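You operate a simulated robot arm through the tools that you are given. There is no shell and no other tool.

You are at the controls of a simulated robot arm. One attempt, no reset.

JOB
Seal the bowl, then start the fan and heat at air 2.0 and 50 C.
Fine: switch the power on; set both dials before the fan; heat comes last.
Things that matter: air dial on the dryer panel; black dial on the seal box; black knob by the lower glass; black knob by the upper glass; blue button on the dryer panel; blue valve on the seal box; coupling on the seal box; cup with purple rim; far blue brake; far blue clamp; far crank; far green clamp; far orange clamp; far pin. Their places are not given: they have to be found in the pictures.

The check looks at the end state, three seconds after you hand in, the way a careful person would. Anything else that was tipped, shoved, dropped, spilled or broken makes it a failure. Lids that push on must go on centred and level and be pressed home; caps that screw on are set level and turned clockwise until they are tight.

ROBOT AND FRAMES
A 7-joint arm with a two-finger parallel gripper, fixed in place. Base frame: the origin is at the foot of the arm, x ahead of it, y to its left, z up. Units: cm, degrees, N and s.
With the tool pointing down near the work surface it reaches from about 10 to 36 cm from the base axis. Its first joint turns from -166.0 to 166.0 degrees. Payload 1.57 kg.
Tool frame: the origin (TCP) lies between the finger pads and is the grasp point; the fingertips stand 3 cm ahead of it; z points along the fingers, y is the line along which they close. Largest opening 11 cm; finger width 2.4, thickness 1.2; the body of the gripper, 4.8 by 11.2 cm, starts 7.8 cm behind the TCP.
Orientation is that of the tool frame in the base frame, as a unit quaternion [w, x, y, z]. With the fingers straight down and closing along the base's y, the tool's x points along the base's -x, its y along +y and its z along -z.

CONTROLS
- The arm moves only by the tool nudge_tool. Its argument "increments" is a list of rows, each an object (a shift or turn left out is 0, a gripper value left out holds the last) with "jaw": the opening, from 0 (shut) to 1 (fully open); "dp": the shift along the tool's x, y, z in cm, a list of three; "angular": the turn, a rotation vector about the tool's x, y, z in degrees, a list of three. In form: [{"jaw": jaw, "dp": [x, y, z], "angular": [rx, ry, rz]}, ...]. A call has 1 to 20 rows; each row shifts and turns the commanded pose from where the row before left it, along the tool's axes as they then stand. Each row takes 0.2 s and may step no farther than 5 cm and 8.6 degrees from the row before; otherwise, or with a gripper value out of range, the whole call is refused. A pose out of reach is approached as far as the arm can. The call stops where the force on the tool passes 90 N (or 10 N more than at its start, if that is more) or the arm is blocked; 0.2 s more then pass. The fingers move at their own pace (about 4.5 cm/s each) and stop on an object; they squeeze with about 28 N. The grip force told is the motor's: it shows also when the fingers shut on nothing. Time passes only in rows, and 0.2 s behind the last, so rows that do not move let the fingers close. It gives the time, the measured TCP pose, the force on the tool (base axes), the opening and the grip force at its end, in the units of the frame above (readings bear some noise), with the torque about the TCP (base axes, N m) and any sound that the robot's microphone picked up.
- Cameras (640 x 400 px; columns grow to the right, rows downward): "scene" is fixed at [5.11, -49.8, 184.42]; the picture's right is [0.24, -0.97, 0.00], its down [-0.87, -0.22, -0.44] and it looks along [0.43, 0.11, -0.90] (base axes); focal length 300 px, centre (320, 200). "wrist" rides on the gripper at [7, 1.6, -14.1] in the tool frame; the picture's right is [-0.23, 0.97, 0.00], its down [-0.86, -0.20, -0.48] and it looks along [-0.47, -0.11, 0.88] (tool axes); focal length 222 px, centre (320, 200).
- grab_frame(camera): a new picture of that camera. The clock stands still meanwhile.
- move_column(by): slides the trunk up (or, below 0, down) by that many cm; the arm rides with it, the base frame stays. It gives what a move gives, with no picture.
- locate(camera, pixels): there is no depth. For up to 12 entries [column, row, z] of the newest picture of that camera ("zoom" is the newest enlarged one), the place [x, y] in the base frame at which the ray of that pixel passes the height z, good to about 0.2 cm. The clock stands still meanwhile.
- close_up(camera, box): a new picture of the part [left, top, right, bottom] of that camera's present view, enlarged. The clock stands still meanwhile.
- finish_job(): hands the job in; it is judged then, once.

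Open the gripper and draw the arm clear of the work before you hand the job in, unless the task says otherwise.

The tools are called after ">>>" by a JSON object that holds its "method" and its "body". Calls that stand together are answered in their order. nudge_tool: Moves the arm, as the interface text tells. Its arguments: {"type":"object","properties":{"increments":{"type":"array","items":{"type":"object","properties":{"jaw":{"type":"number"},"dp":{"type":"array","items":{"type":"number"}},"angular":{"type":"array","items":{"type":"number"}}}}}},"required":["increments"]} The other tools are called the same way: move_column (by) slides the trunk up or down; grab_frame (camera) takes a picture; locate (camera, pixels) gives the place at which the rays of pixels pass given heights; close_up (camera, box) takes an enlarged picture of a part of a camera's view; finish_job () hands the job in.

At the start:

```text
time: 0.0
tcp_pos: [3.89, -40.6, 140.47]
tool_rot: [0.0, 0.0, 1.0, 0.001]
wrist_force: [0.0, -1.0, -0.1]
moment: [-0.01, -0.03, -0.01]
finger_gap: 10.98
gripper_force: 0.1
trunk travel left (down, up): [-56.4, 2.6]
```

scene: 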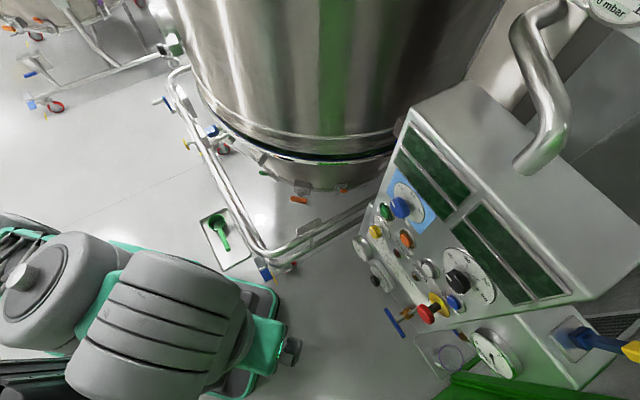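
wrist: 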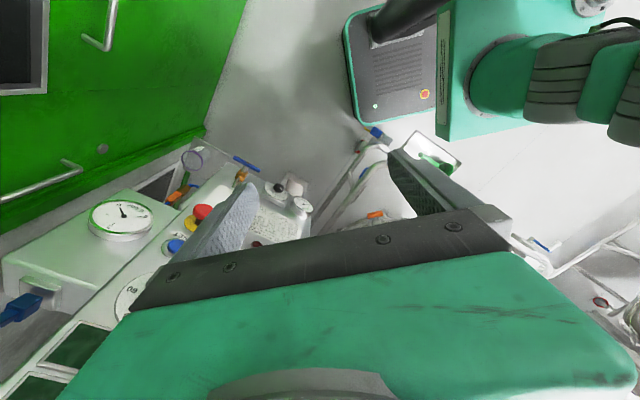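

The scene picture shows the dryer panel with dials around (400,205) and (457,280), and a seal box with a gauge near (495,355). I'll enlarge these parts to read the labels.

>>> {"method": "close_up", "body": {"camera": "scene", "box": [340, 160, 500, 260]}}

>>> {"method": "close_up", "body": {"camera": "scene", "box": [340, 240, 500, 340]}}

>>> {"method": "close_up", "body": {"camera": "scene", "box": [380, 290, 556, 400]}}

>>> {"method": "close_up", "body": {"camera": "scene", "box": [500, 290, 640, 400]}}

>>> {"method": "close_up", "body": {"camera": "scene", "box": [150, 80, 390, 230]}}

>>> {"method": "close_up", "body": {"camera": "wrist", "box": [80, 130, 320, 280]}}

```text
4.00 times, centred on (420, 210) of scene
```

zoom: 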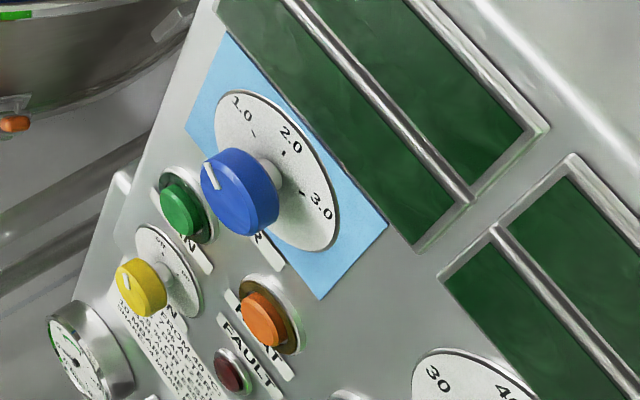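

```text
4.00 times, centred on (420, 290) of scene
```

zoom: 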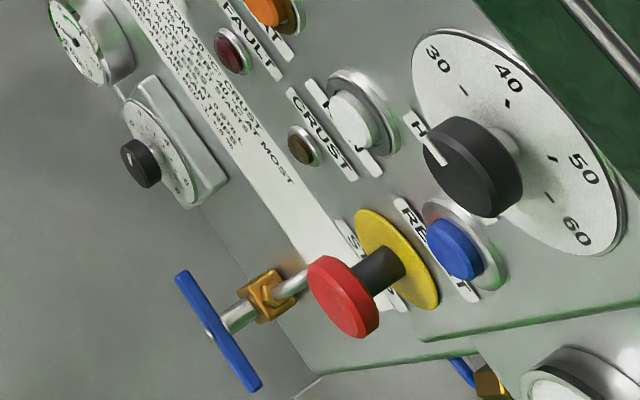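

```text
3.64 times, centred on (468, 345) of scene
```

zoom: 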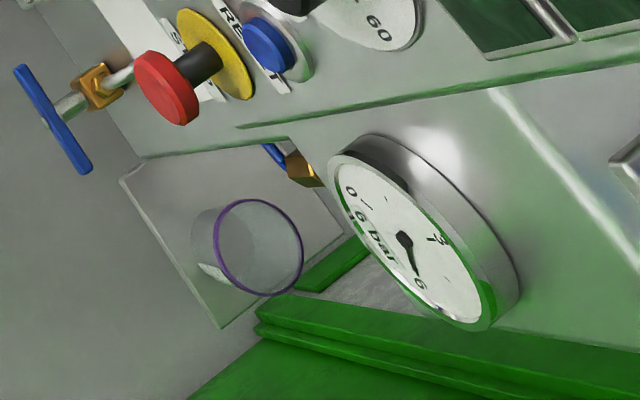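

```text
3.64 times, centred on (570, 345) of scene
```

zoom: 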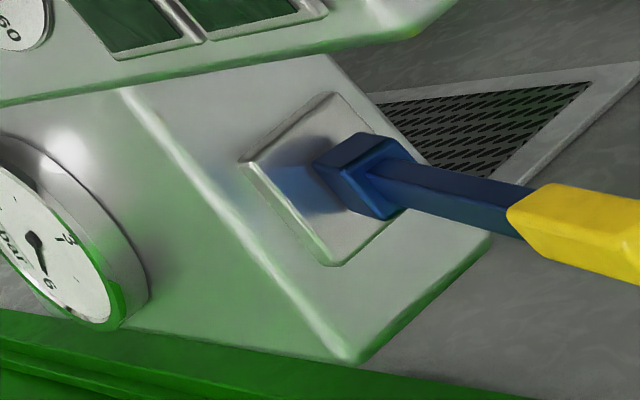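

```text
2.67 times, centred on (270, 155) of scene
```

zoom: 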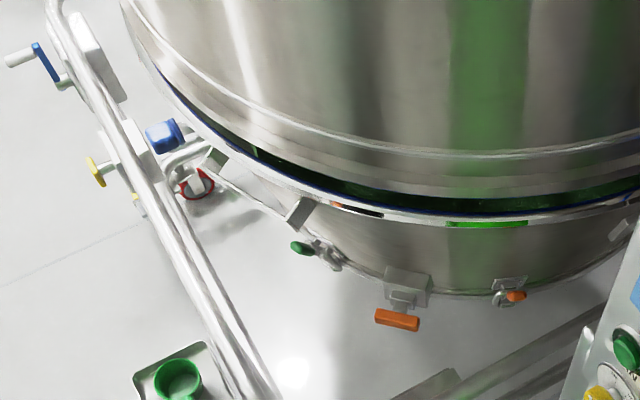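

```text
2.67 times, centred on (200, 205) of wrist
```

zoom: 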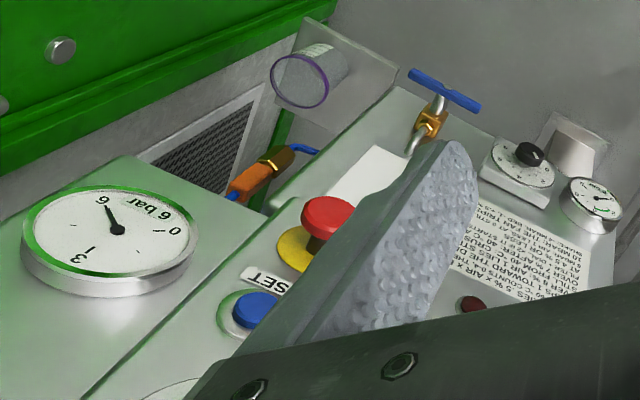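

The panel carries a text strip around scene (385,265) that looks like instructions. I'll enlarge it as far as I can, along with the small dials.

>>> {"method": "close_up", "body": {"camera": "scene", "box": [364, 228, 420, 263]}}

>>> {"method": "close_up", "body": {"camera": "scene", "box": [372, 250, 428, 285]}}

>>> {"method": "close_up", "body": {"camera": "scene", "box": [350, 225, 406, 295]}}

>>> {"method": "close_up", "body": {"camera": "wrist", "box": [240, 170, 320, 250]}}

>>> {"method": "close_up", "body": {"camera": "scene", "box": [140, 80, 240, 160]}}

>>> {"method": "close_up", "body": {"camera": "scene", "box": [240, 140, 370, 220]}}

```text
11.43 times, centred on (392, 246) of scene
```

zoom: 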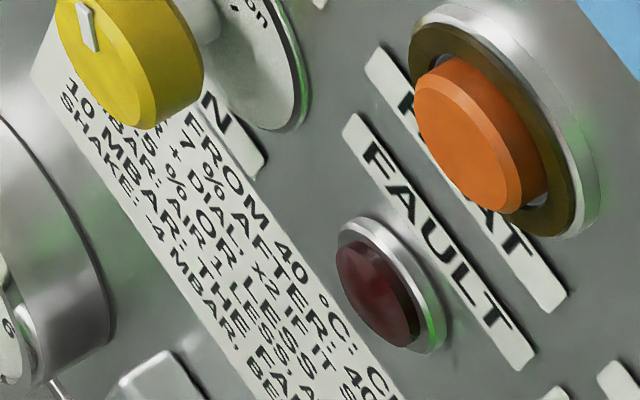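

```text
11.43 times, centred on (400, 268) of scene
```

zoom: 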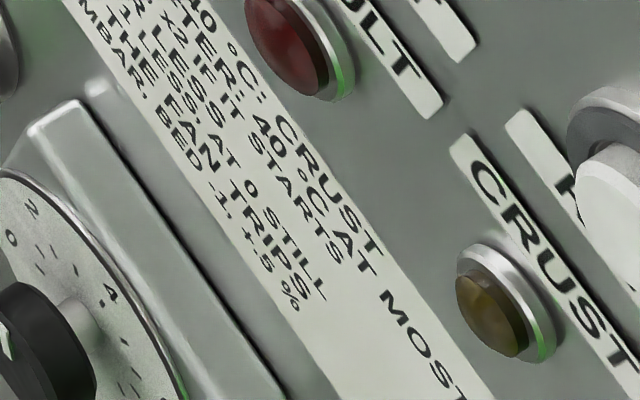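

```text
5.71 times, centred on (378, 260) of scene
```

zoom: 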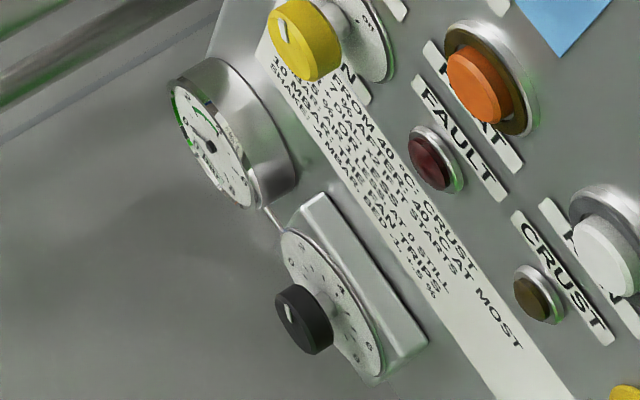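

```text
5.00 times, centred on (280, 210) of wrist
```

zoom: 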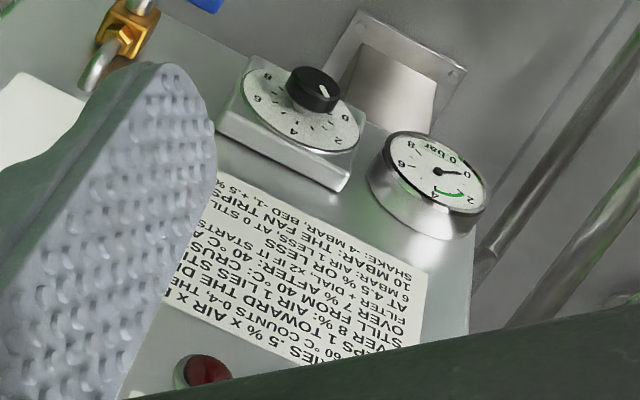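

```text
5.00 times, centred on (190, 120) of scene
```

zoom: 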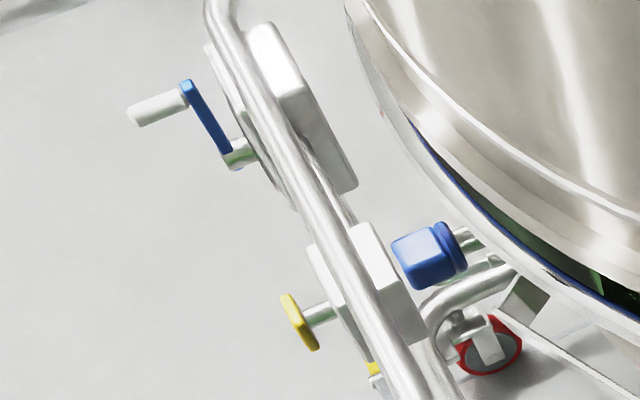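

```text
4.92 times, centred on (305, 180) of scene
```

zoom: 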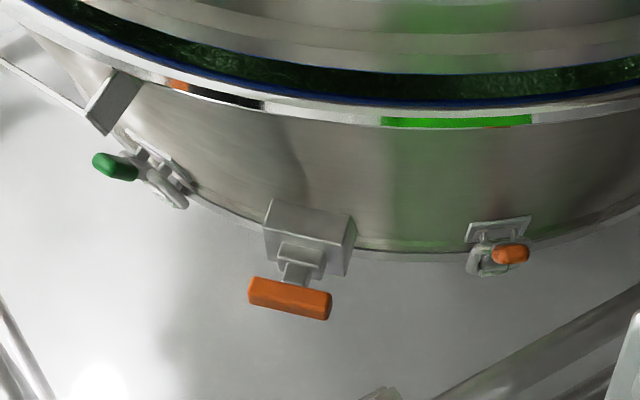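

The left finger hides part of the instruction text at wrist (230,230). Closing the fingers in free air should bring them to the middle and uncover it.

>>> {"method": "nudge_tool", "body": {"increments": [{"jaw": 0.0}, {"jaw": 0.0}, {"jaw": 0.0}, {"jaw": 0.0}, {"jaw": 0.0}, {"jaw": 0.0}, {"jaw": 0.0}]}}

>>> {"method": "grab_frame", "body": {"camera": "wrist"}}

>>> {"method": "close_up", "body": {"camera": "wrist", "box": [200, 190, 300, 260]}}

```text
time: 1.6
tcp_pos: [3.9, -40.58, 140.47]
tool_rot: [0.0, -0.001, 1.0, 0.0]
wrist_force: [-0.5, 0.1, 0.4]
moment: [-0.02, 0.0, 0.02]
finger_gap: 0.0
gripper_force: 17.7
trunk travel left (down, up): [-56.4, 2.6]
```

```text
taken
```

wrist: 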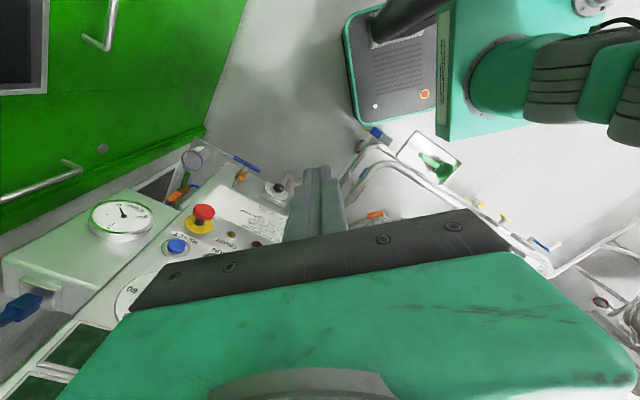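

```text
5.71 times, centred on (250, 225) of wrist
```

zoom: 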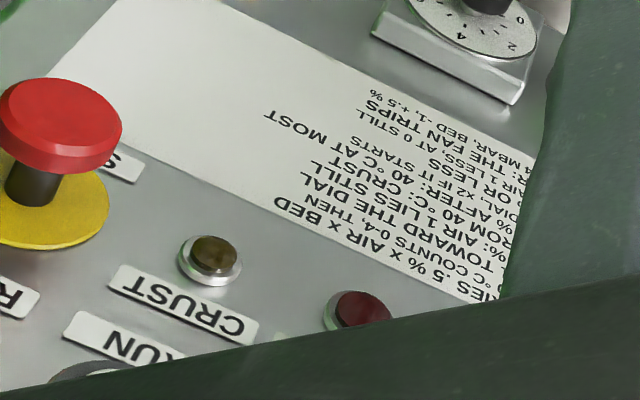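

The text shows process notes ("... % x AIR x BED", "FAN TRIPS ..."), but it's still partly hidden. I'll turn the tool about its axis towards the panel so the wrist camera looks at it better.

>>> {"method": "nudge_tool", "body": {"increments": [{"angular": [0, 0, 8.5]}, {"angular": [0, 0, 8.5]}, {"angular": [0, 0, 8.5]}, {"angular": [0, 0, 8.5]}, {"angular": [0, 0, 8.5]}, {"angular": [0, 0, 8.5]}]}}

>>> {"method": "grab_frame", "body": {"camera": "wrist"}}

>>> {"method": "grab_frame", "body": {"camera": "scene"}}

```text
time: 3.0
tcp_pos: [3.91, -40.67, 140.46]
tool_rot: [0.0, 0.432, 0.902, -0.001]
wrist_force: [-0.1, 0.8, -0.7]
moment: [-0.05, 0.0, 0.02]
finger_gap: 0.02
gripper_force: 22.1
trunk travel left (down, up): [-56.4, 2.6]
```

```text
taken
```

wrist: 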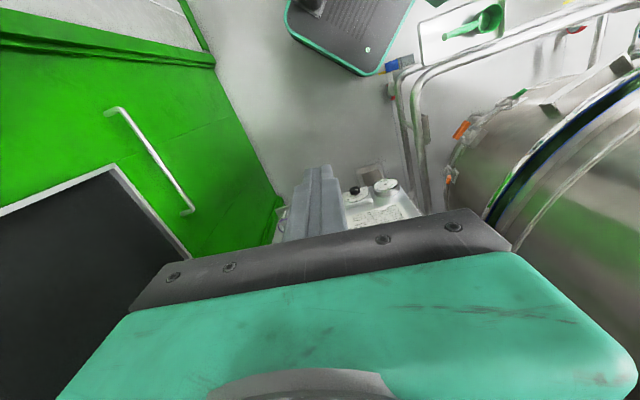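

```text
taken
```

scene: 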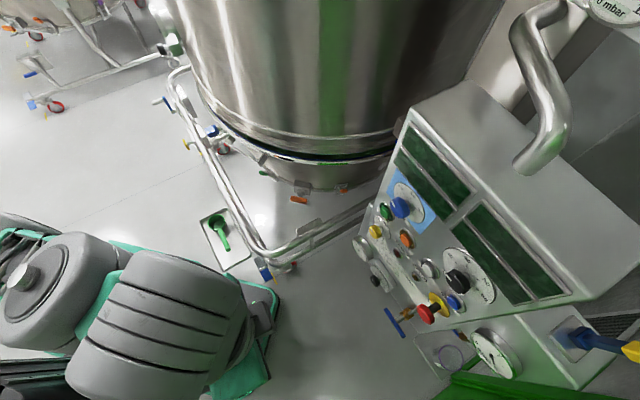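

The tool now faces the panel, but the gripper body hides it below row 230. I'll tilt the tool outward so that the fingers point at the panel and it rises into the clear part of the picture.

>>> {"method": "nudge_tool", "body": {"increments": [{"angular": [0, -8.5, 0]}, {"angular": [0, -8.5, 0]}, {"angular": [0, -8.5, 0]}, {"angular": [0, -8.5, 0]}]}}

>>> {"method": "grab_frame", "body": {"camera": "wrist"}}

>>> {"method": "grab_frame", "body": {"camera": "scene"}}

```text
time: 4.0
tcp_pos: [3.83, -40.46, 140.69]
tool_rot: [0.265, 0.411, 0.863, -0.128]
wrist_force: [-0.3, 0.7, 0.1]
moment: [-0.05, 0.02, 0.02]
finger_gap: 0.0
gripper_force: 21.2
trunk travel left (down, up): [-56.4, 2.6]
```

```text
taken
```

wrist: 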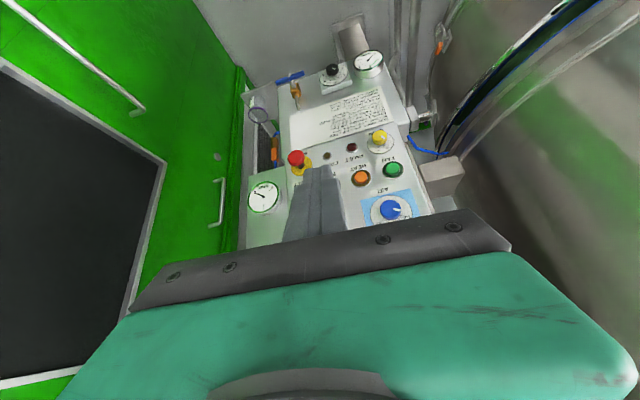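

```text
taken
```

scene: 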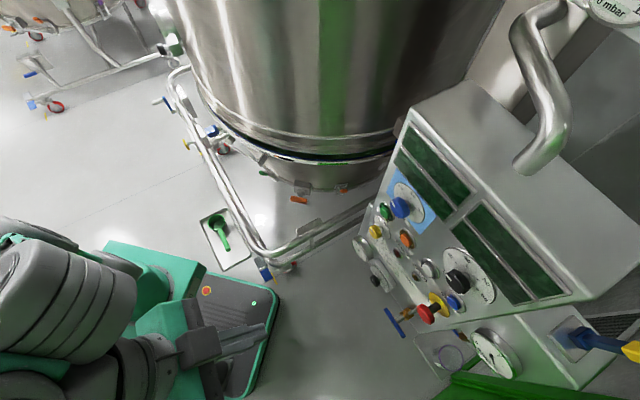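

Now the panel is visible in the wrist picture. I'll enlarge the text at (345,110), the small dial and gauge at (350,65), and the vessel parts at right.

>>> {"method": "close_up", "body": {"camera": "wrist", "box": [280, 75, 400, 150]}}

>>> {"method": "close_up", "body": {"camera": "wrist", "box": [230, 30, 390, 130]}}

>>> {"method": "close_up", "body": {"camera": "wrist", "box": [320, 80, 480, 240]}}

>>> {"method": "close_up", "body": {"camera": "wrist", "box": [230, 80, 330, 240]}}

>>> {"method": "close_up", "body": {"camera": "wrist", "box": [300, 0, 640, 220]}}

```text
5.33 times, centred on (340, 112) of wrist
```

zoom: 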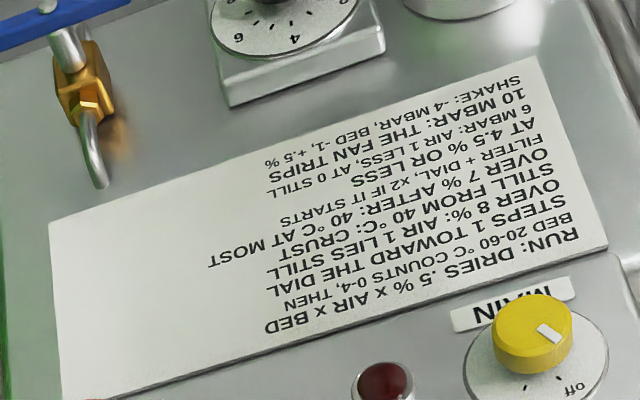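

```text
4.00 times, centred on (310, 80) of wrist
```

zoom: 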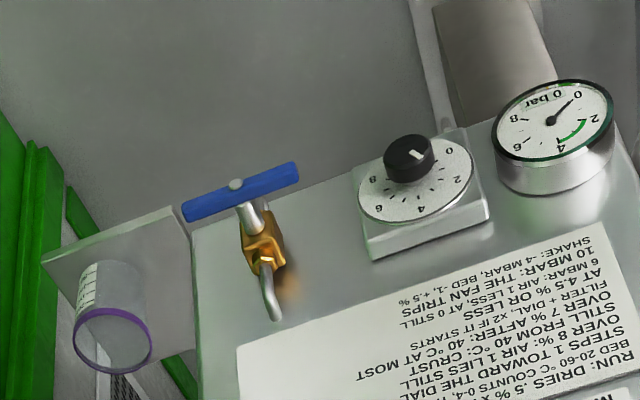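

```text
2.50 times, centred on (400, 160) of wrist
```

zoom: 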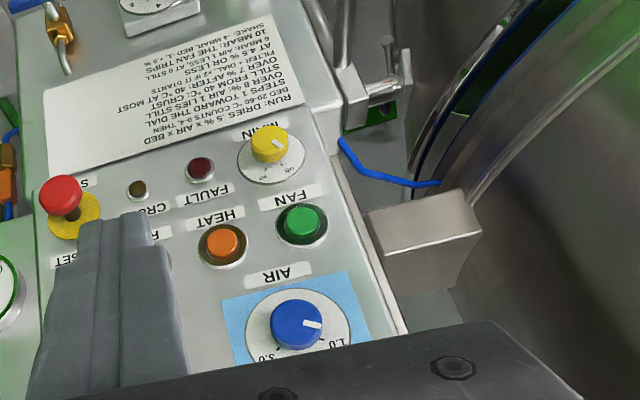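

```text
2.50 times, centred on (280, 160) of wrist
```

zoom: 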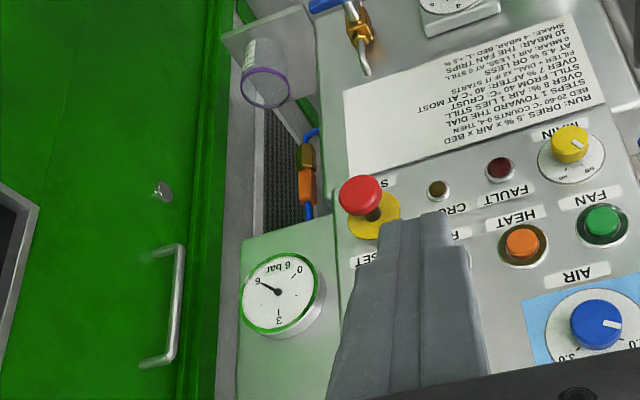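

```text
1.82 times, centred on (470, 110) of wrist
```

zoom: 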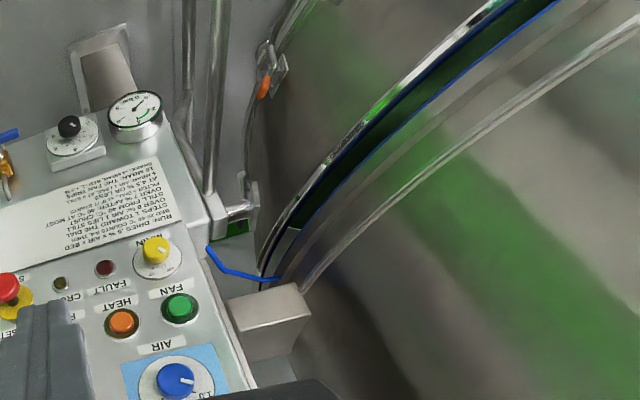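

The text reads as process notes: air dial, bed temperature, filter trips; "MAIN" is the yellow knob (currently off), "FAN" green, "HEAT" orange, "AIR" blue dial, with a seal regulator dial (0–8) and a gauge with green arc 2–4 bar reading 0. I'll look closer at the coupling, the blue valve, and labels near the fingers.

>>> {"method": "close_up", "body": {"camera": "wrist", "box": [240, 95, 304, 175]}}

>>> {"method": "close_up", "body": {"camera": "wrist", "box": [320, 40, 400, 100]}}

>>> {"method": "close_up", "body": {"camera": "wrist", "box": [350, 120, 430, 180]}}

>>> {"method": "close_up", "body": {"camera": "wrist", "box": [400, 0, 520, 120]}}

>>> {"method": "close_up", "body": {"camera": "scene", "box": [400, 240, 500, 320]}}

>>> {"method": "close_up", "body": {"camera": "scene", "box": [0, 0, 200, 130]}}

>>> {"method": "close_up", "body": {"camera": "scene", "box": [180, 180, 380, 300]}}

```text
5.00 times, centred on (272, 135) of wrist
```

zoom: 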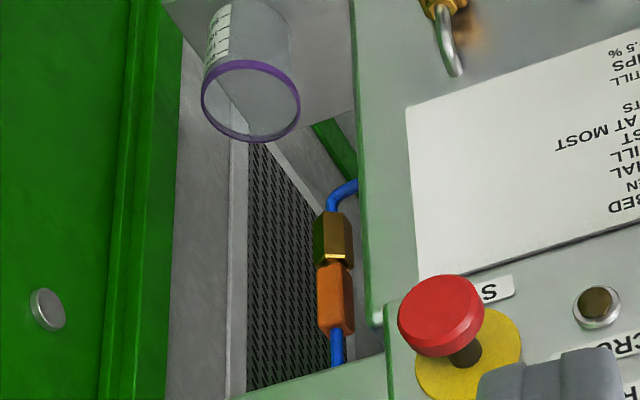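

```text
6.67 times, centred on (360, 70) of wrist
```

zoom: 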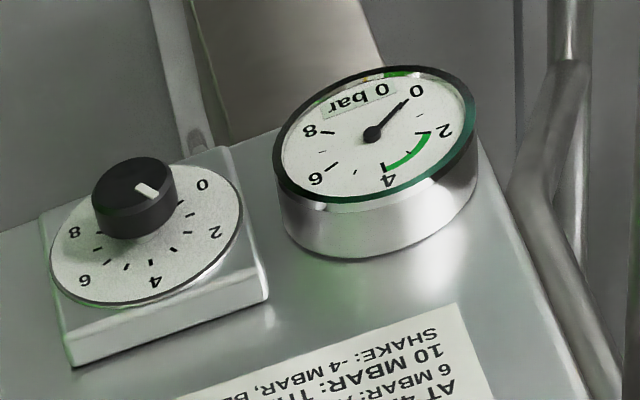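

```text
6.67 times, centred on (390, 150) of wrist
```

zoom: 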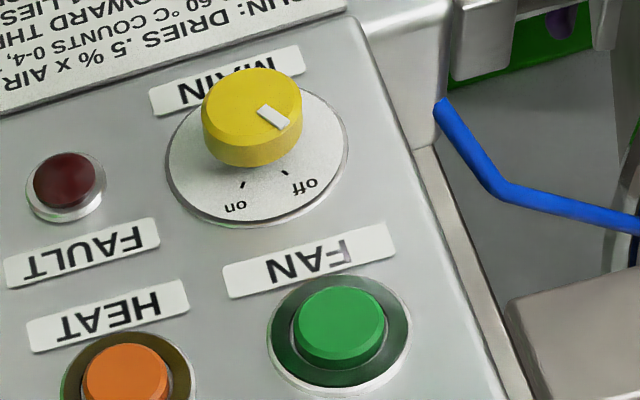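

```text
3.33 times, centred on (460, 60) of wrist
```

zoom: 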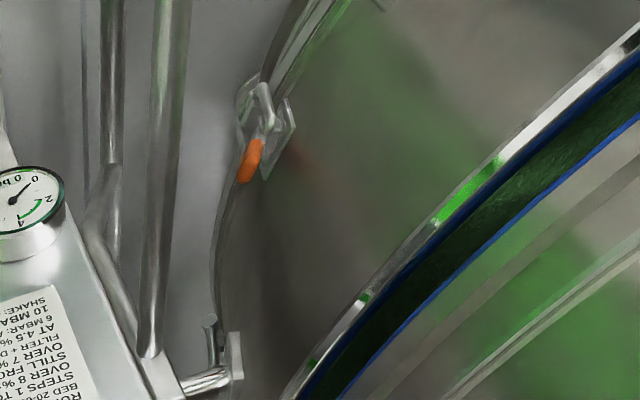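

```text
5.00 times, centred on (450, 280) of scene
```

zoom: 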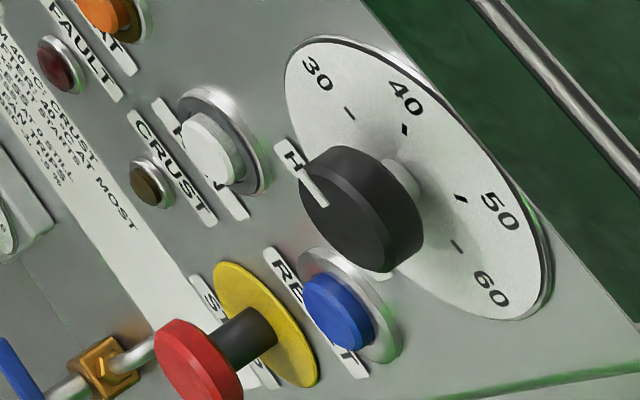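

```text
3.08 times, centred on (100, 65) of scene
```

zoom: 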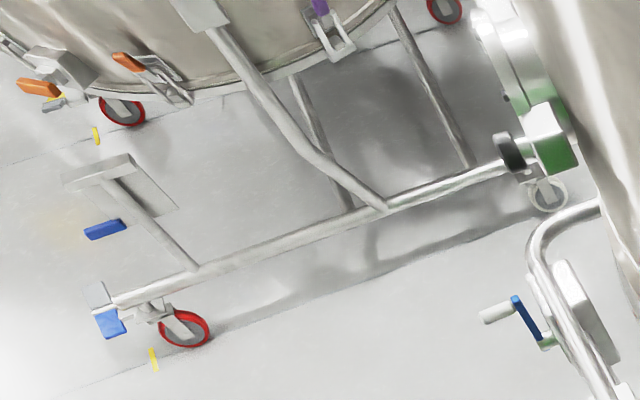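

```text
3.20 times, centred on (280, 240) of scene
```

zoom: 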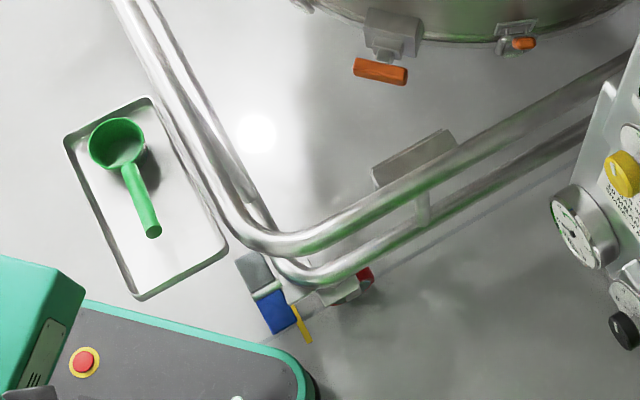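

The coupling (orange/brass, wrist ~(268,145)) looks connected and the big gauge shows 6 bar supply. I'll triangulate the controls by locating the same features in both pictures at two heights.

>>> {"method": "locate", "body": {"camera": "scene", "pixels": [[397.5, 208.75, 70], [397.5, 208.75, 120], [385, 212, 70], [385, 212, 120], [375.5, 231.75, 70], [375.5, 231.75, 120], [405.5, 240, 70], [405.5, 240, 120], [423, 311, 70], [423, 311, 120], [375, 280.5, 70], [375, 280.5, 120]]}}

>>> {"method": "locate", "body": {"camera": "wrist", "pixels": [[390, 207, 70], [390, 207, 120], [393, 169.2, 70], [393, 169.2, 120], [379.8, 135.75, 70], [379.8, 135.75, 120], [361.2, 175.8, 70], [361.2, 175.8, 120], [295, 157, 70], [295, 157, 120], [332.3, 67.75, 70], [332.3, 67.75, 120]]}}

>>> {"method": "locate", "body": {"camera": "scene", "pixels": [[358.7, 250.7, 70], [358.7, 250.7, 120], [393.75, 322.5, 70], [393.75, 322.5, 120], [452.6, 302.4, 70], [452.6, 302.4, 120], [454, 280, 70], [454, 280, 120]]}}

>>> {"method": "locate", "body": {"camera": "wrist", "pixels": [[367.8, 60, 70], [367.8, 60, 120], [289.5, 77, 70], [289.5, 77, 120]]}}

```text
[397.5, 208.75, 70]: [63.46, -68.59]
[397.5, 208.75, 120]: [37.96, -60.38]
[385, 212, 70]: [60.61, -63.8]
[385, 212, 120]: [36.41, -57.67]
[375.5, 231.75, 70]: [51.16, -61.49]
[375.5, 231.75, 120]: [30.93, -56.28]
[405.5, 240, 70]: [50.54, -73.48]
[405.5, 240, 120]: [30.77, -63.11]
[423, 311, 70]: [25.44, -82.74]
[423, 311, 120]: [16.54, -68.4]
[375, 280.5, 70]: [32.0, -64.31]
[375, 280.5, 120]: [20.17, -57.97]
```

```text
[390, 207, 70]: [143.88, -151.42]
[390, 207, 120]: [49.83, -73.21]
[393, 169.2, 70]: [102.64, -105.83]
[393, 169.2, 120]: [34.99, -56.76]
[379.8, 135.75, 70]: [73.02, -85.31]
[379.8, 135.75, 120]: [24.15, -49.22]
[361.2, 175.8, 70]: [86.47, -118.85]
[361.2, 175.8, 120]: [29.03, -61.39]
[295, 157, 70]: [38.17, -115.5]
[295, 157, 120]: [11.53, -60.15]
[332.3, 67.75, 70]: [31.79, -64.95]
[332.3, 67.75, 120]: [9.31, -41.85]
```

```text
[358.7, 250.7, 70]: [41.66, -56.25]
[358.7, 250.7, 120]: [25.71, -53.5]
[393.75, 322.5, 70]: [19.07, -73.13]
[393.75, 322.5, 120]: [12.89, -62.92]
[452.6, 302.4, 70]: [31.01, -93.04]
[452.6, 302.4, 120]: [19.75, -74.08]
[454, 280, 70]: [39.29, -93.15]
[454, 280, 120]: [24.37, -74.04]
```

```text
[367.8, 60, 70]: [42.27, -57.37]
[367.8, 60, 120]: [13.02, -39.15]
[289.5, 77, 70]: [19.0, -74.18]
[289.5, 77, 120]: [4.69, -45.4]
```

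Triangulation gives a near-vertical panel facing the robot: FAN ≈(37,-58,118), HEAT ≈(31.7,-63.8,118), MAIN ≈(35.7,-57.6,108), AIR knob ≈(33.5,-59,129), seal dial ≈(31.7,-64.3,71), blue T-valve ≈(18.8,-72.7,72). I'll move the tool outward a bit and then level it so that it points at the panel.

>>> {"method": "nudge_tool", "body": {"increments": [{"dp": [-2.487, 0, 1.678]}, {"dp": [-2.487, 0, 1.678]}, {"dp": [-1.6, 0, 1.1]}, {"angular": [0, -8, 0]}, {"angular": [0, -8, 0]}, {"angular": [0, -8, 0]}, {"angular": [0, -8, 0]}, {"angular": [0, -8, 0]}, {"angular": [0, -8, 0]}, {"angular": [0, -8, 0]}]}}

>>> {"method": "grab_frame", "body": {"camera": "wrist"}}

>>> {"method": "grab_frame", "body": {"camera": "scene"}}

```text
time: 6.2
tcp_pos: [8.51, -46.71, 141.48]
tool_rot: [0.321, 0.402, 0.844, -0.152]
wrist_force: [-0.1, 0.1, 0.3]
moment: [0.02, -0.01, 0.0]
finger_gap: 0.0
gripper_force: 21.2
out of reach, approached as far as the arm can: row 4, 5, 6, 7, 8, 9, 10
trunk travel left (down, up): [-56.4, 2.6]
```

```text
taken
```

wrist: 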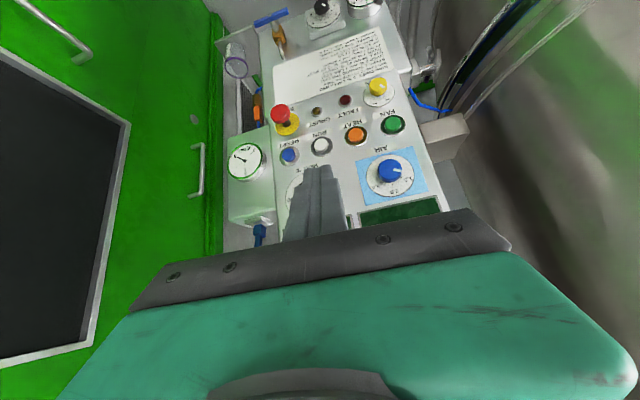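

```text
taken
```

scene: 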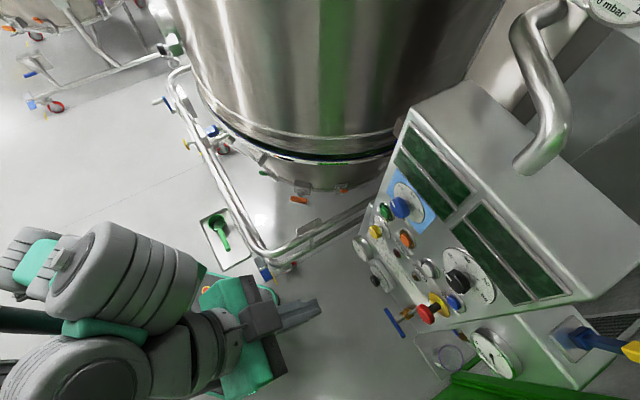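

The tilt stopped at about 42° from vertical (out of reach). I'll make a small test move along the tool axis to see from which commanded pose the rows continue.

>>> {"method": "nudge_tool", "body": {"increments": [{"dp": [0, 0, 2]}, {"dp": [0, 0, 2]}]}}

```text
time: 6.8
tcp_pos: [9.24, -48.71, 141.33]
tool_rot: [0.318, 0.402, 0.846, -0.148]
wrist_force: [-0.8, 0.8, 0.1]
moment: [0.02, 0.0, 0.04]
finger_gap: 0.0
gripper_force: 21.9
out of reach, approached as far as the arm can: row 1, 2
trunk travel left (down, up): [-56.4, 2.6]
```

The commanded pose keeps the full tilt. I'll try raising the tool relative to the trunk (commanded -x is up), which should let the wrist level out; the trunk can lower it afterwards.

>>> {"method": "nudge_tool", "body": {"increments": [{"dp": [-3, 0, 0]}, {"dp": [-3, 0, 0]}, {"dp": [-3, 0, 0]}, {"dp": [-3, 0, 0]}]}}

>>> {"method": "grab_frame", "body": {"camera": "scene"}}

```text
time: 7.8
tcp_pos: [14.34, -54.23, 147.7]
tool_rot: [0.322, 0.401, 0.844, -0.152]
wrist_force: [-0.3, 0.2, -0.1]
moment: [-0.03, -0.02, -0.05]
finger_gap: 0.0
gripper_force: 21.5
out of reach, approached as far as the arm can: row 4
trunk travel left (down, up): [-56.4, 2.6]
```

```text
taken
```

scene: 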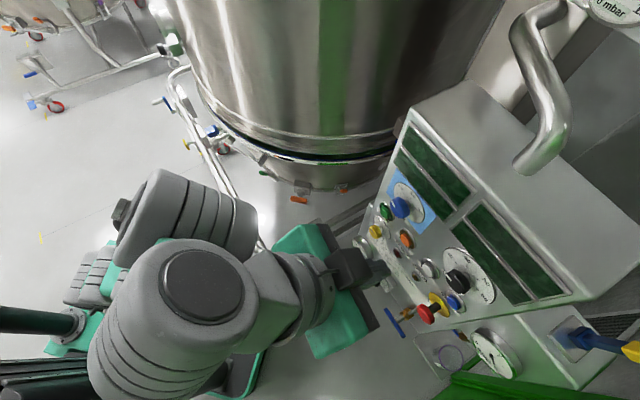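

The arm moved out to (14.3,-54.2,147.7) at the same tilt. I'll try tilting further from here to learn which constraint binds.

>>> {"method": "nudge_tool", "body": {"increments": [{"angular": [0, -6, 0]}, {"angular": [0, -6, 0]}]}}

```text
time: 8.4
tcp_pos: [13.83, -53.7, 147.61]
tool_rot: [0.38, 0.391, 0.818, -0.181]
wrist_force: [0.3, -0.9, 0.0]
moment: [0.02, 0.02, 0.02]
finger_gap: 0.0
gripper_force: 21.3
out of reach, approached as far as the arm can: row 2
trunk travel left (down, up): [-56.4, 2.6]
```

The tilt is now about 50°. I'll raise the tool 6 cm straight up and try tilting again to see the trend.

>>> {"method": "nudge_tool", "body": {"increments": [{"dp": [-1.53, 0, -1.29]}, {"dp": [-1.53, 0, -1.29]}, {"dp": [-1.53, 0, -1.29]}, {"angular": [0, -6, 0]}, {"angular": [0, -6, 0]}, {"angular": [0, -6, 0]}]}}

>>> {"method": "grab_frame", "body": {"camera": "scene"}}

```text
time: 9.8
tcp_pos: [16.77, -52.19, 153.39]
tool_rot: [0.445, 0.363, 0.787, -0.227]
wrist_force: [-0.2, 0.0, -0.1]
moment: [-0.04, 0.0, -0.05]
finger_gap: 0.02
gripper_force: 21.1
out of reach, approached as far as the arm can: row 1, 2, 3, 4, 5, 6
trunk travel left (down, up): [-56.4, 2.6]
```

```text
taken
```

scene: 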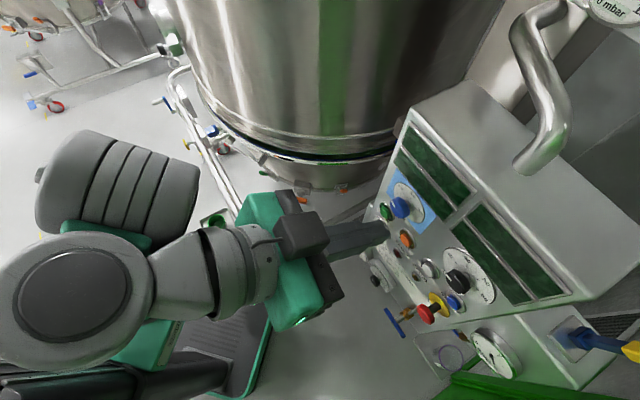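

Raising helps: the tilt is now about 60°. I'll keep raising and tilting towards level.

>>> {"method": "nudge_tool", "body": {"increments": [{"dp": [-1.73, 0, -1.0]}, {"dp": [-1.73, 0, -1.0], "angular": [0, -5, 0]}, {"dp": [-1.73, 0, -1.0], "angular": [0, -5, 0]}, {"dp": [-1.8, 0, -0.8], "angular": [0, -5, 0]}, {"dp": [-1.85, 0, -0.7], "angular": [0, -5, 0]}, {"dp": [-1.9, 0, -0.5], "angular": [0, -5, 0]}, {"dp": [-1.9, 0, -0.5], "angular": [0, -5, 0]}]}}

>>> {"method": "grab_frame", "body": {"camera": "scene"}}

>>> {"method": "grab_frame", "body": {"camera": "wrist"}}

```text
time: 11.4
tcp_pos: [16.92, -51.06, 154.82]
tool_rot: [0.458, 0.361, 0.777, -0.236]
wrist_force: [-0.1, 0.2, -0.8]
moment: [0.01, 0.02, 0.02]
finger_gap: 0.01
gripper_force: 21.0
out of reach, approached as far as the arm can: row 1, 2, 3, 4, 5, 6, 7
trunk travel left (down, up): [-56.4, 2.6]
```

```text
taken
```

scene: 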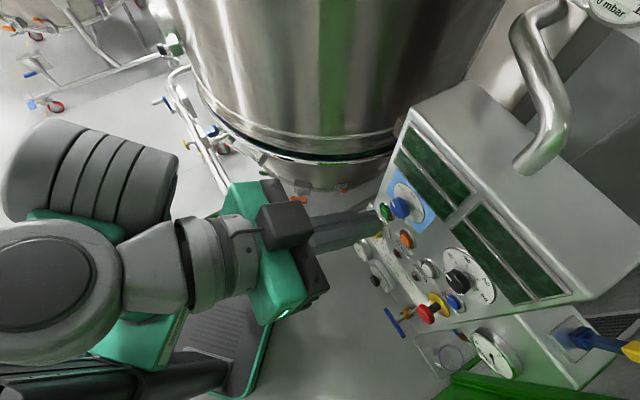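

```text
taken
```

wrist: 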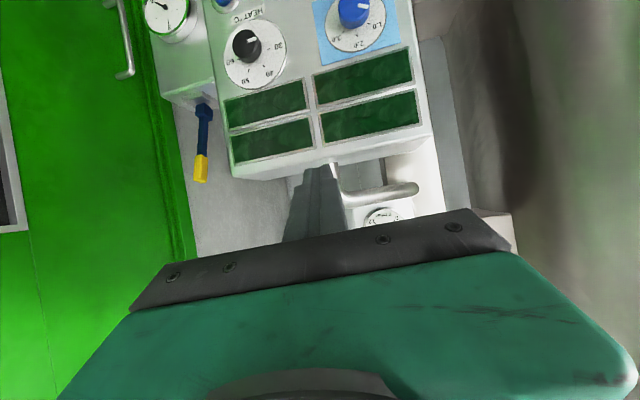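

The arm seems twisted because the tool roll is near the last joint's limit. I'll roll the tool the other way about its own axis (-85° first), well clear of the panel, and see whether the arm untwists.

>>> {"method": "nudge_tool", "body": {"increments": [{"angular": [0, 0, -8.5]}, {"angular": [0, 0, -8.5]}, {"angular": [0, 0, -8.5]}, {"angular": [0, 0, -8.5]}, {"angular": [0, 0, -8.5]}, {"angular": [0, 0, -8.5]}, {"angular": [0, 0, -8.5]}, {"angular": [0, 0, -8.5]}, {"angular": [0, 0, -8.5]}, {"angular": [0, 0, -8.5]}]}}

>>> {"method": "grab_frame", "body": {"camera": "scene"}}

```text
time: 13.6
tcp_pos: [17.02, -51.01, 154.82]
tool_rot: [0.225, -0.178, 0.839, -0.463]
wrist_force: [-0.1, 0.6, 0.2]
moment: [0.03, -0.01, -0.01]
finger_gap: 0.0
gripper_force: 21.5
out of reach, approached as far as the arm can: row 9, 10
trunk travel left (down, up): [-56.4, 2.6]
```

```text
taken
```

scene: 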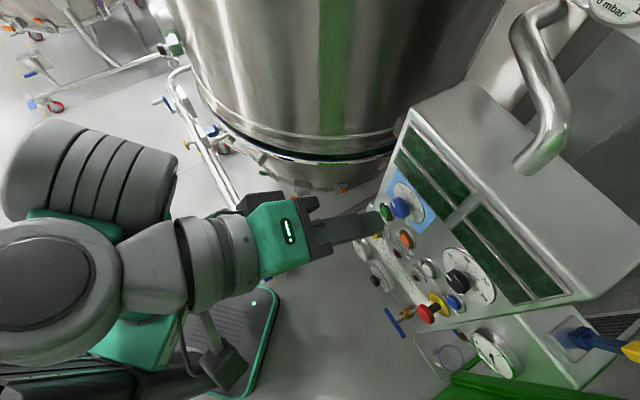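

Rolling was blocked after about 74°, so the arm is in a twisted posture. I'll retrace: roll back, then untilt to vertical, so I can later roll the opposite way from the starting posture.

>>> {"method": "nudge_tool", "body": {"increments": [{"angular": [0, 0, 8.5]}, {"angular": [0, 0, 8.5]}, {"angular": [0, 0, 8.5]}, {"angular": [0, 0, 8.5]}, {"angular": [0, 0, 8.5]}, {"angular": [0, 0, 8.5]}, {"angular": [0, 0, 8.5]}, {"angular": [0, 0, 8.5]}, {"angular": [0, 0, 5.7]}, {"angular": [0, 8.5, 0]}, {"angular": [0, 8.5, 0]}, {"angular": [0, 8.5, 0]}]}}

```text
time: 16.2
tcp_pos: [16.63, -49.93, 151.36]
tool_rot: [0.275, 0.406, 0.859, -0.15]
wrist_force: [0.1, 0.6, -0.7]
moment: [0.0, 0.04, 0.01]
finger_gap: 0.0
gripper_force: 21.3
out of reach, approached as far as the arm can: row 10, 11, 12
trunk travel left (down, up): [-56.4, 2.6]
```

I'll bring the TCP back near its starting point and then make the tool vertical.

>>> {"method": "nudge_tool", "body": {"increments": [{"dp": [3.76, -0.74, 0]}, {"dp": [3.76, -0.74, 0]}, {"dp": [3.76, -0.74, 0]}, {"dp": [3.76, -0.74, 0]}, {"dp": [3.76, -0.74, 0]}, {"angular": [0, 8.5, 0]}, {"angular": [0, 8.5, 0]}, {"angular": [0, 8.5, 0]}, {"angular": [0, 8.5, 0]}, {"angular": [0, 2.5, 0]}]}}

>>> {"method": "grab_frame", "body": {"camera": "scene"}}

```text
time: 18.4
tcp_pos: [2.51, -42.59, 141.77]
tool_rot: [0.014, 0.431, 0.902, -0.026]
wrist_force: [-0.3, 0.9, 0.3]
moment: [-0.07, 0.01, -0.02]
finger_gap: 0.0
gripper_force: 20.9
out of reach, approached as far as the arm can: row 3, 4, 5, 9
trunk travel left (down, up): [-56.4, 2.6]
```

```text
taken
```

scene: 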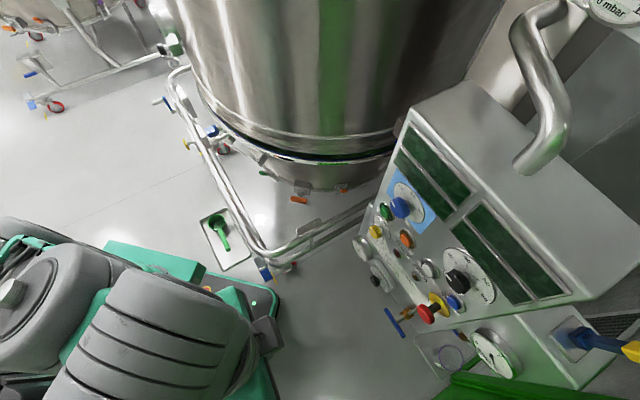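

The posture is near the start again. Now I roll the tool the other way (negative about its axis) to bring tool x outward, camera above the gripper.

>>> {"method": "nudge_tool", "body": {"increments": [{"angular": [0, 0, -8.5]}, {"angular": [0, 0, -8.5]}, {"angular": [0, 0, -8.5]}, {"angular": [0, 0, -8.5]}, {"angular": [0, 0, -8.5]}, {"angular": [0, 0, -8.5]}, {"angular": [0, 0, -8.5]}, {"angular": [0, 0, -8.5]}, {"angular": [0, 0, -8.5]}, {"angular": [0, 0, -8.5]}, {"angular": [0, 0, -8.5]}, {"angular": [0, 0, -8.5]}, {"angular": [0, 0, -8.5]}, {"angular": [0, 0, -8.5]}, {"angular": [0, 0, -8.5]}, {"angular": [0, 0, -8.5]}, {"angular": [0, 0, -8.5]}, {"angular": [0, 0, -8.5]}, {"angular": [0, 0, -8.5]}, {"angular": [0, 0, -8.5]}]}}

>>> {"method": "grab_frame", "body": {"camera": "scene"}}

```text
time: 22.6
tcp_pos: [3.23, -41.24, 130.2]
tool_rot: [0.024, 0.79, -0.613, -0.012]
wrist_force: [0.2, -0.8, -0.4]
moment: [0.04, -0.02, 0.02]
finger_gap: 0.03
gripper_force: 21.4
out of reach, approached as far as the arm can: row 1, 16, 17, 18, 19, 20
trunk travel left (down, up): [-56.4, 2.6]
```

```text
taken
```

scene: 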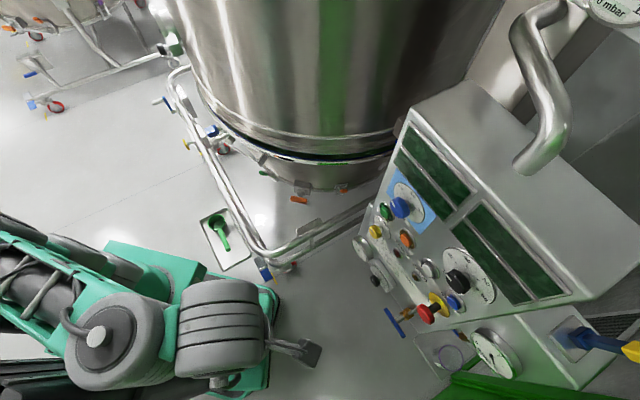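

The roll hits the limit near this heading, so the comfortable roll lies the other way. I'll roll positively (clockwise from above) to bring tool x towards base +x, so that I can tilt sideways first and end with the camera above the gripper.

>>> {"method": "nudge_tool", "body": {"increments": [{"angular": [0, 0, 8.5]}, {"angular": [0, 0, 8.5]}, {"angular": [0, 0, 8.5]}, {"angular": [0, 0, 8.5]}, {"angular": [0, 0, 8.5]}, {"angular": [0, 0, 8.5]}, {"angular": [0, 0, 8.5]}, {"angular": [0, 0, 8.5]}, {"angular": [0, 0, 8.5]}, {"angular": [0, 0, 8.5]}, {"angular": [0, 0, 8.5]}, {"angular": [0, 0, 8.5]}, {"angular": [0, 0, 8.5]}, {"angular": [0, 0, 8.5]}, {"angular": [0, 0, 8.5]}, {"angular": [0, 0, 8.5]}, {"angular": [0, 0, 8.5]}, {"angular": [0, 0, 8.5]}, {"angular": [0, 0, 8.5]}, {"angular": [0, 0, 8.5]}]}}

>>> {"method": "nudge_tool", "body": {"increments": [{"angular": [0, 0, 8.5]}, {"angular": [0, 0, 8.5]}, {"angular": [0, 0, 8.5]}, {"angular": [0, 0, 8.5]}, {"angular": [0, 0, 8.5]}, {"angular": [0, 0, 8.5]}, {"angular": [0, 0, 8.5]}, {"angular": [0, 0, 8.5]}, {"angular": [0, 0, 8.5]}, {"angular": [0, 0, 8.5]}, {"angular": [0, 0, 8.5]}]}}

>>> {"method": "grab_frame", "body": {"camera": "scene"}}

```text
time: 26.8
tcp_pos: [3.19, -41.22, 130.47]
tool_rot: [-0.013, 0.542, 0.84, -0.024]
wrist_force: [-0.2, 0.3, -1.2]
moment: [-0.02, 0.01, 0.02]
finger_gap: 0.03
gripper_force: 21.4
trunk travel left (down, up): [-56.4, 2.6]
```

```text
time: 29.2
tcp_pos: [3.18, -41.14, 130.42]
tool_rot: [0.006, 0.983, 0.179, -0.025]
wrist_force: [0.1, 0.7, 0.1]
moment: [-0.01, 0.02, -0.03]
finger_gap: 0.0
gripper_force: 21.2
trunk travel left (down, up): [-56.4, 2.6]
```

```text
taken
```

scene: 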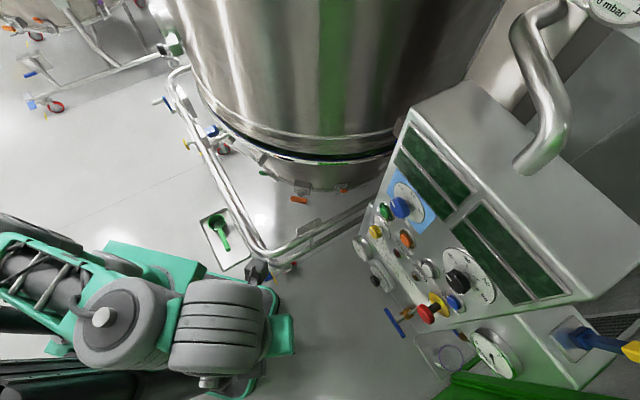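

All rows were reached. Now tilting the tool towards its +x side (base +x), stepwise, to see if it goes fully level.

>>> {"method": "nudge_tool", "body": {"increments": [{"angular": [0, 8.5, 0]}, {"angular": [0, 8.5, 0]}, {"angular": [0, 8.5, 0]}, {"angular": [0, 8.5, 0]}, {"angular": [0, 8.5, 0]}, {"angular": [0, 8.5, 0]}]}}

>>> {"method": "grab_frame", "body": {"camera": "scene"}}

```text
time: 30.6
tcp_pos: [3.35, -40.04, 127.84]
tool_rot: [-0.036, 0.961, 0.178, 0.207]
wrist_force: [-0.9, -0.8, 0.2]
moment: [-0.01, 0.01, 0.0]
finger_gap: 0.0
gripper_force: 21.8
out of reach, approached as far as the arm can: row 4, 5, 6
trunk travel left (down, up): [-56.4, 2.6]
```

```text
taken
```

scene: 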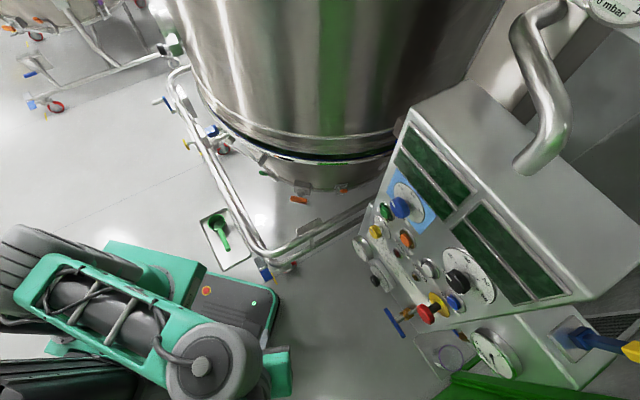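

Only about 24° was reached before a limit. I need to understand the arm's posture, so I'll look closer at the arm in the scene view and take a wrist picture.

>>> {"method": "close_up", "body": {"camera": "scene", "box": [0, 200, 320, 400]}}

>>> {"method": "grab_frame", "body": {"camera": "wrist"}}

```text
2.00 times, centred on (160, 300) of scene
```

zoom: 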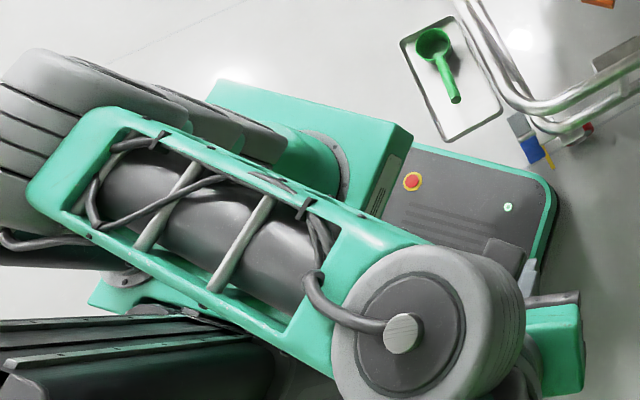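

```text
taken
```

wrist: 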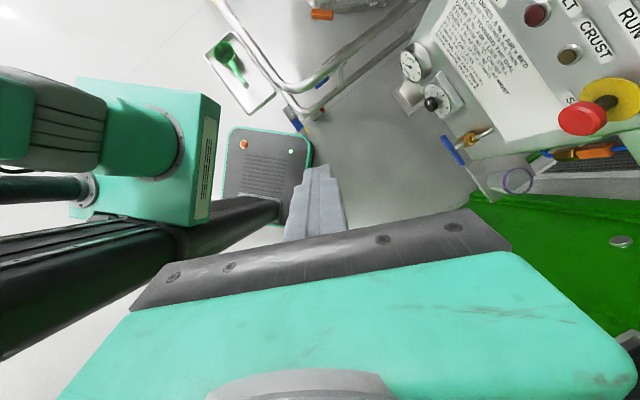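

The wrist picture shows the upright arm on its column. I'll return the tool to vertical, roll to the middle of the roll range (tool x pointing back to the base) and then tilt straight outward in the arm's own plane to see how far that goes.

>>> {"method": "nudge_tool", "body": {"increments": [{"angular": [0, -8, 0]}, {"angular": [0, -8, 0]}, {"angular": [0, -8, 0]}, {"angular": [0, 0, -8.5]}, {"angular": [0, 0, -8.5]}, {"angular": [0, 0, -8.5]}, {"angular": [0, 0, -8.5]}, {"angular": [0, 0, -8.5]}, {"angular": [0, 0, -8.5]}, {"angular": [0, 0, -8.5]}, {"angular": [0, 0, -8.5]}, {"angular": [0, 0, -8.5]}]}}

>>> {"method": "nudge_tool", "body": {"increments": [{"angular": [0, -8.5, 0]}, {"angular": [0, -8.5, 0]}, {"angular": [0, -8.5, 0]}, {"angular": [0, -8.5, 0]}, {"angular": [0, -8.5, 0]}, {"angular": [0, -8.5, 0]}]}}

>>> {"method": "grab_frame", "body": {"camera": "scene"}}

>>> {"method": "grab_frame", "body": {"camera": "wrist"}}

```text
time: 33.2
tcp_pos: [2.97, -40.24, 127.76]
tool_rot: [0.003, 0.659, 0.752, 0.002]
wrist_force: [0.1, 0.9, -0.5]
moment: [-0.01, 0.01, -0.03]
finger_gap: 0.02
gripper_force: 21.5
out of reach, approached as far as the arm can: row 3
trunk travel left (down, up): [-56.4, 2.6]
```

```text
time: 34.6
tcp_pos: [4.76, -37.54, 142.9]
tool_rot: [0.305, 0.614, 0.673, -0.28]
wrist_force: [-0.8, -1.4, 0.9]
moment: [-0.01, 0.0, -0.01]
finger_gap: 0.0
gripper_force: 21.5
out of reach, approached as far as the arm can: row 3, 4, 5, 6
trunk travel left (down, up): [-56.4, 2.6]
```

```text
taken
```

scene: 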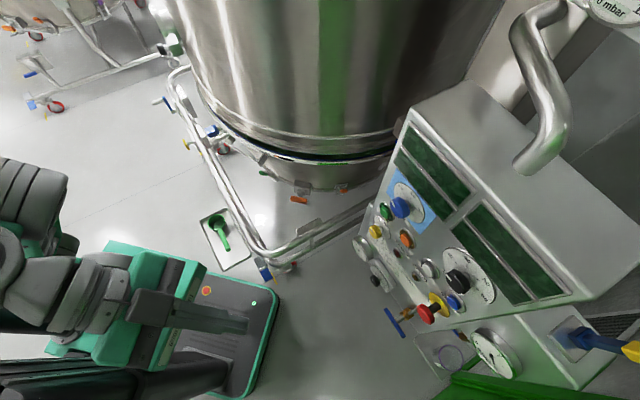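

```text
taken
```

wrist: 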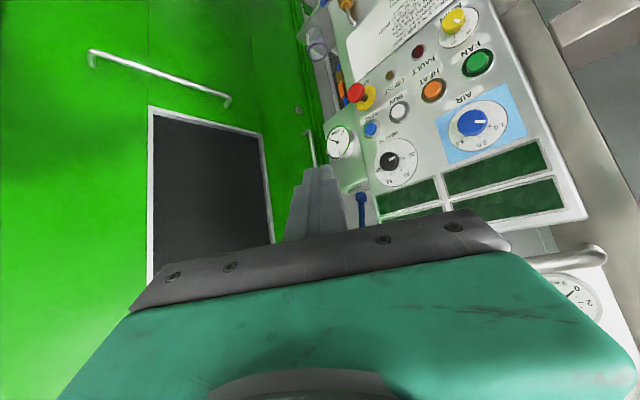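

Tilting pushed the TCP up: the wrist pitch is limited in the arm's plane, so a sideways-elbow posture with lower height should allow a level tool. I'll yaw the tool about the vertical towards the panel direction (az -44°) while lowering it.

>>> {"method": "nudge_tool", "body": {"increments": [{"angular": [-6, 0, -5.3]}, {"angular": [-6, 0, -5.3]}, {"angular": [-6, 0, -5.3]}, {"angular": [-6, 0, -5.3]}, {"angular": [-6, 0, -5.3]}]}}

>>> {"method": "grab_frame", "body": {"camera": "scene"}}

```text
time: 35.8
tcp_pos: [15.38, -32.7, 144.36]
tool_rot: [0.386, 0.328, 0.845, -0.17]
wrist_force: [-0.1, 0.6, 0.0]
moment: [-0.02, 0.0, 0.0]
finger_gap: 0.02
gripper_force: 21.1
out of reach, approached as far as the arm can: row 1, 2, 4, 5
trunk travel left (down, up): [-56.4, 2.6]
```

```text
taken
```

scene: 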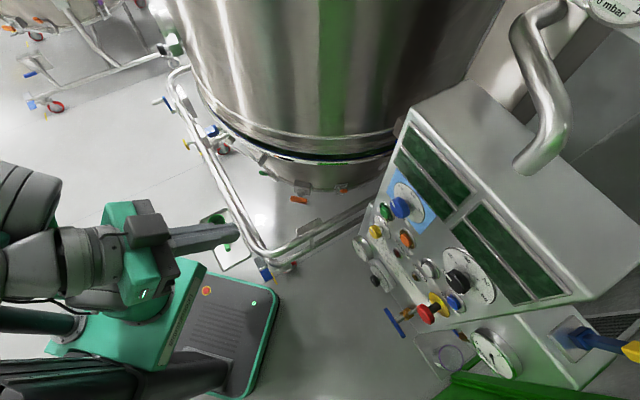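

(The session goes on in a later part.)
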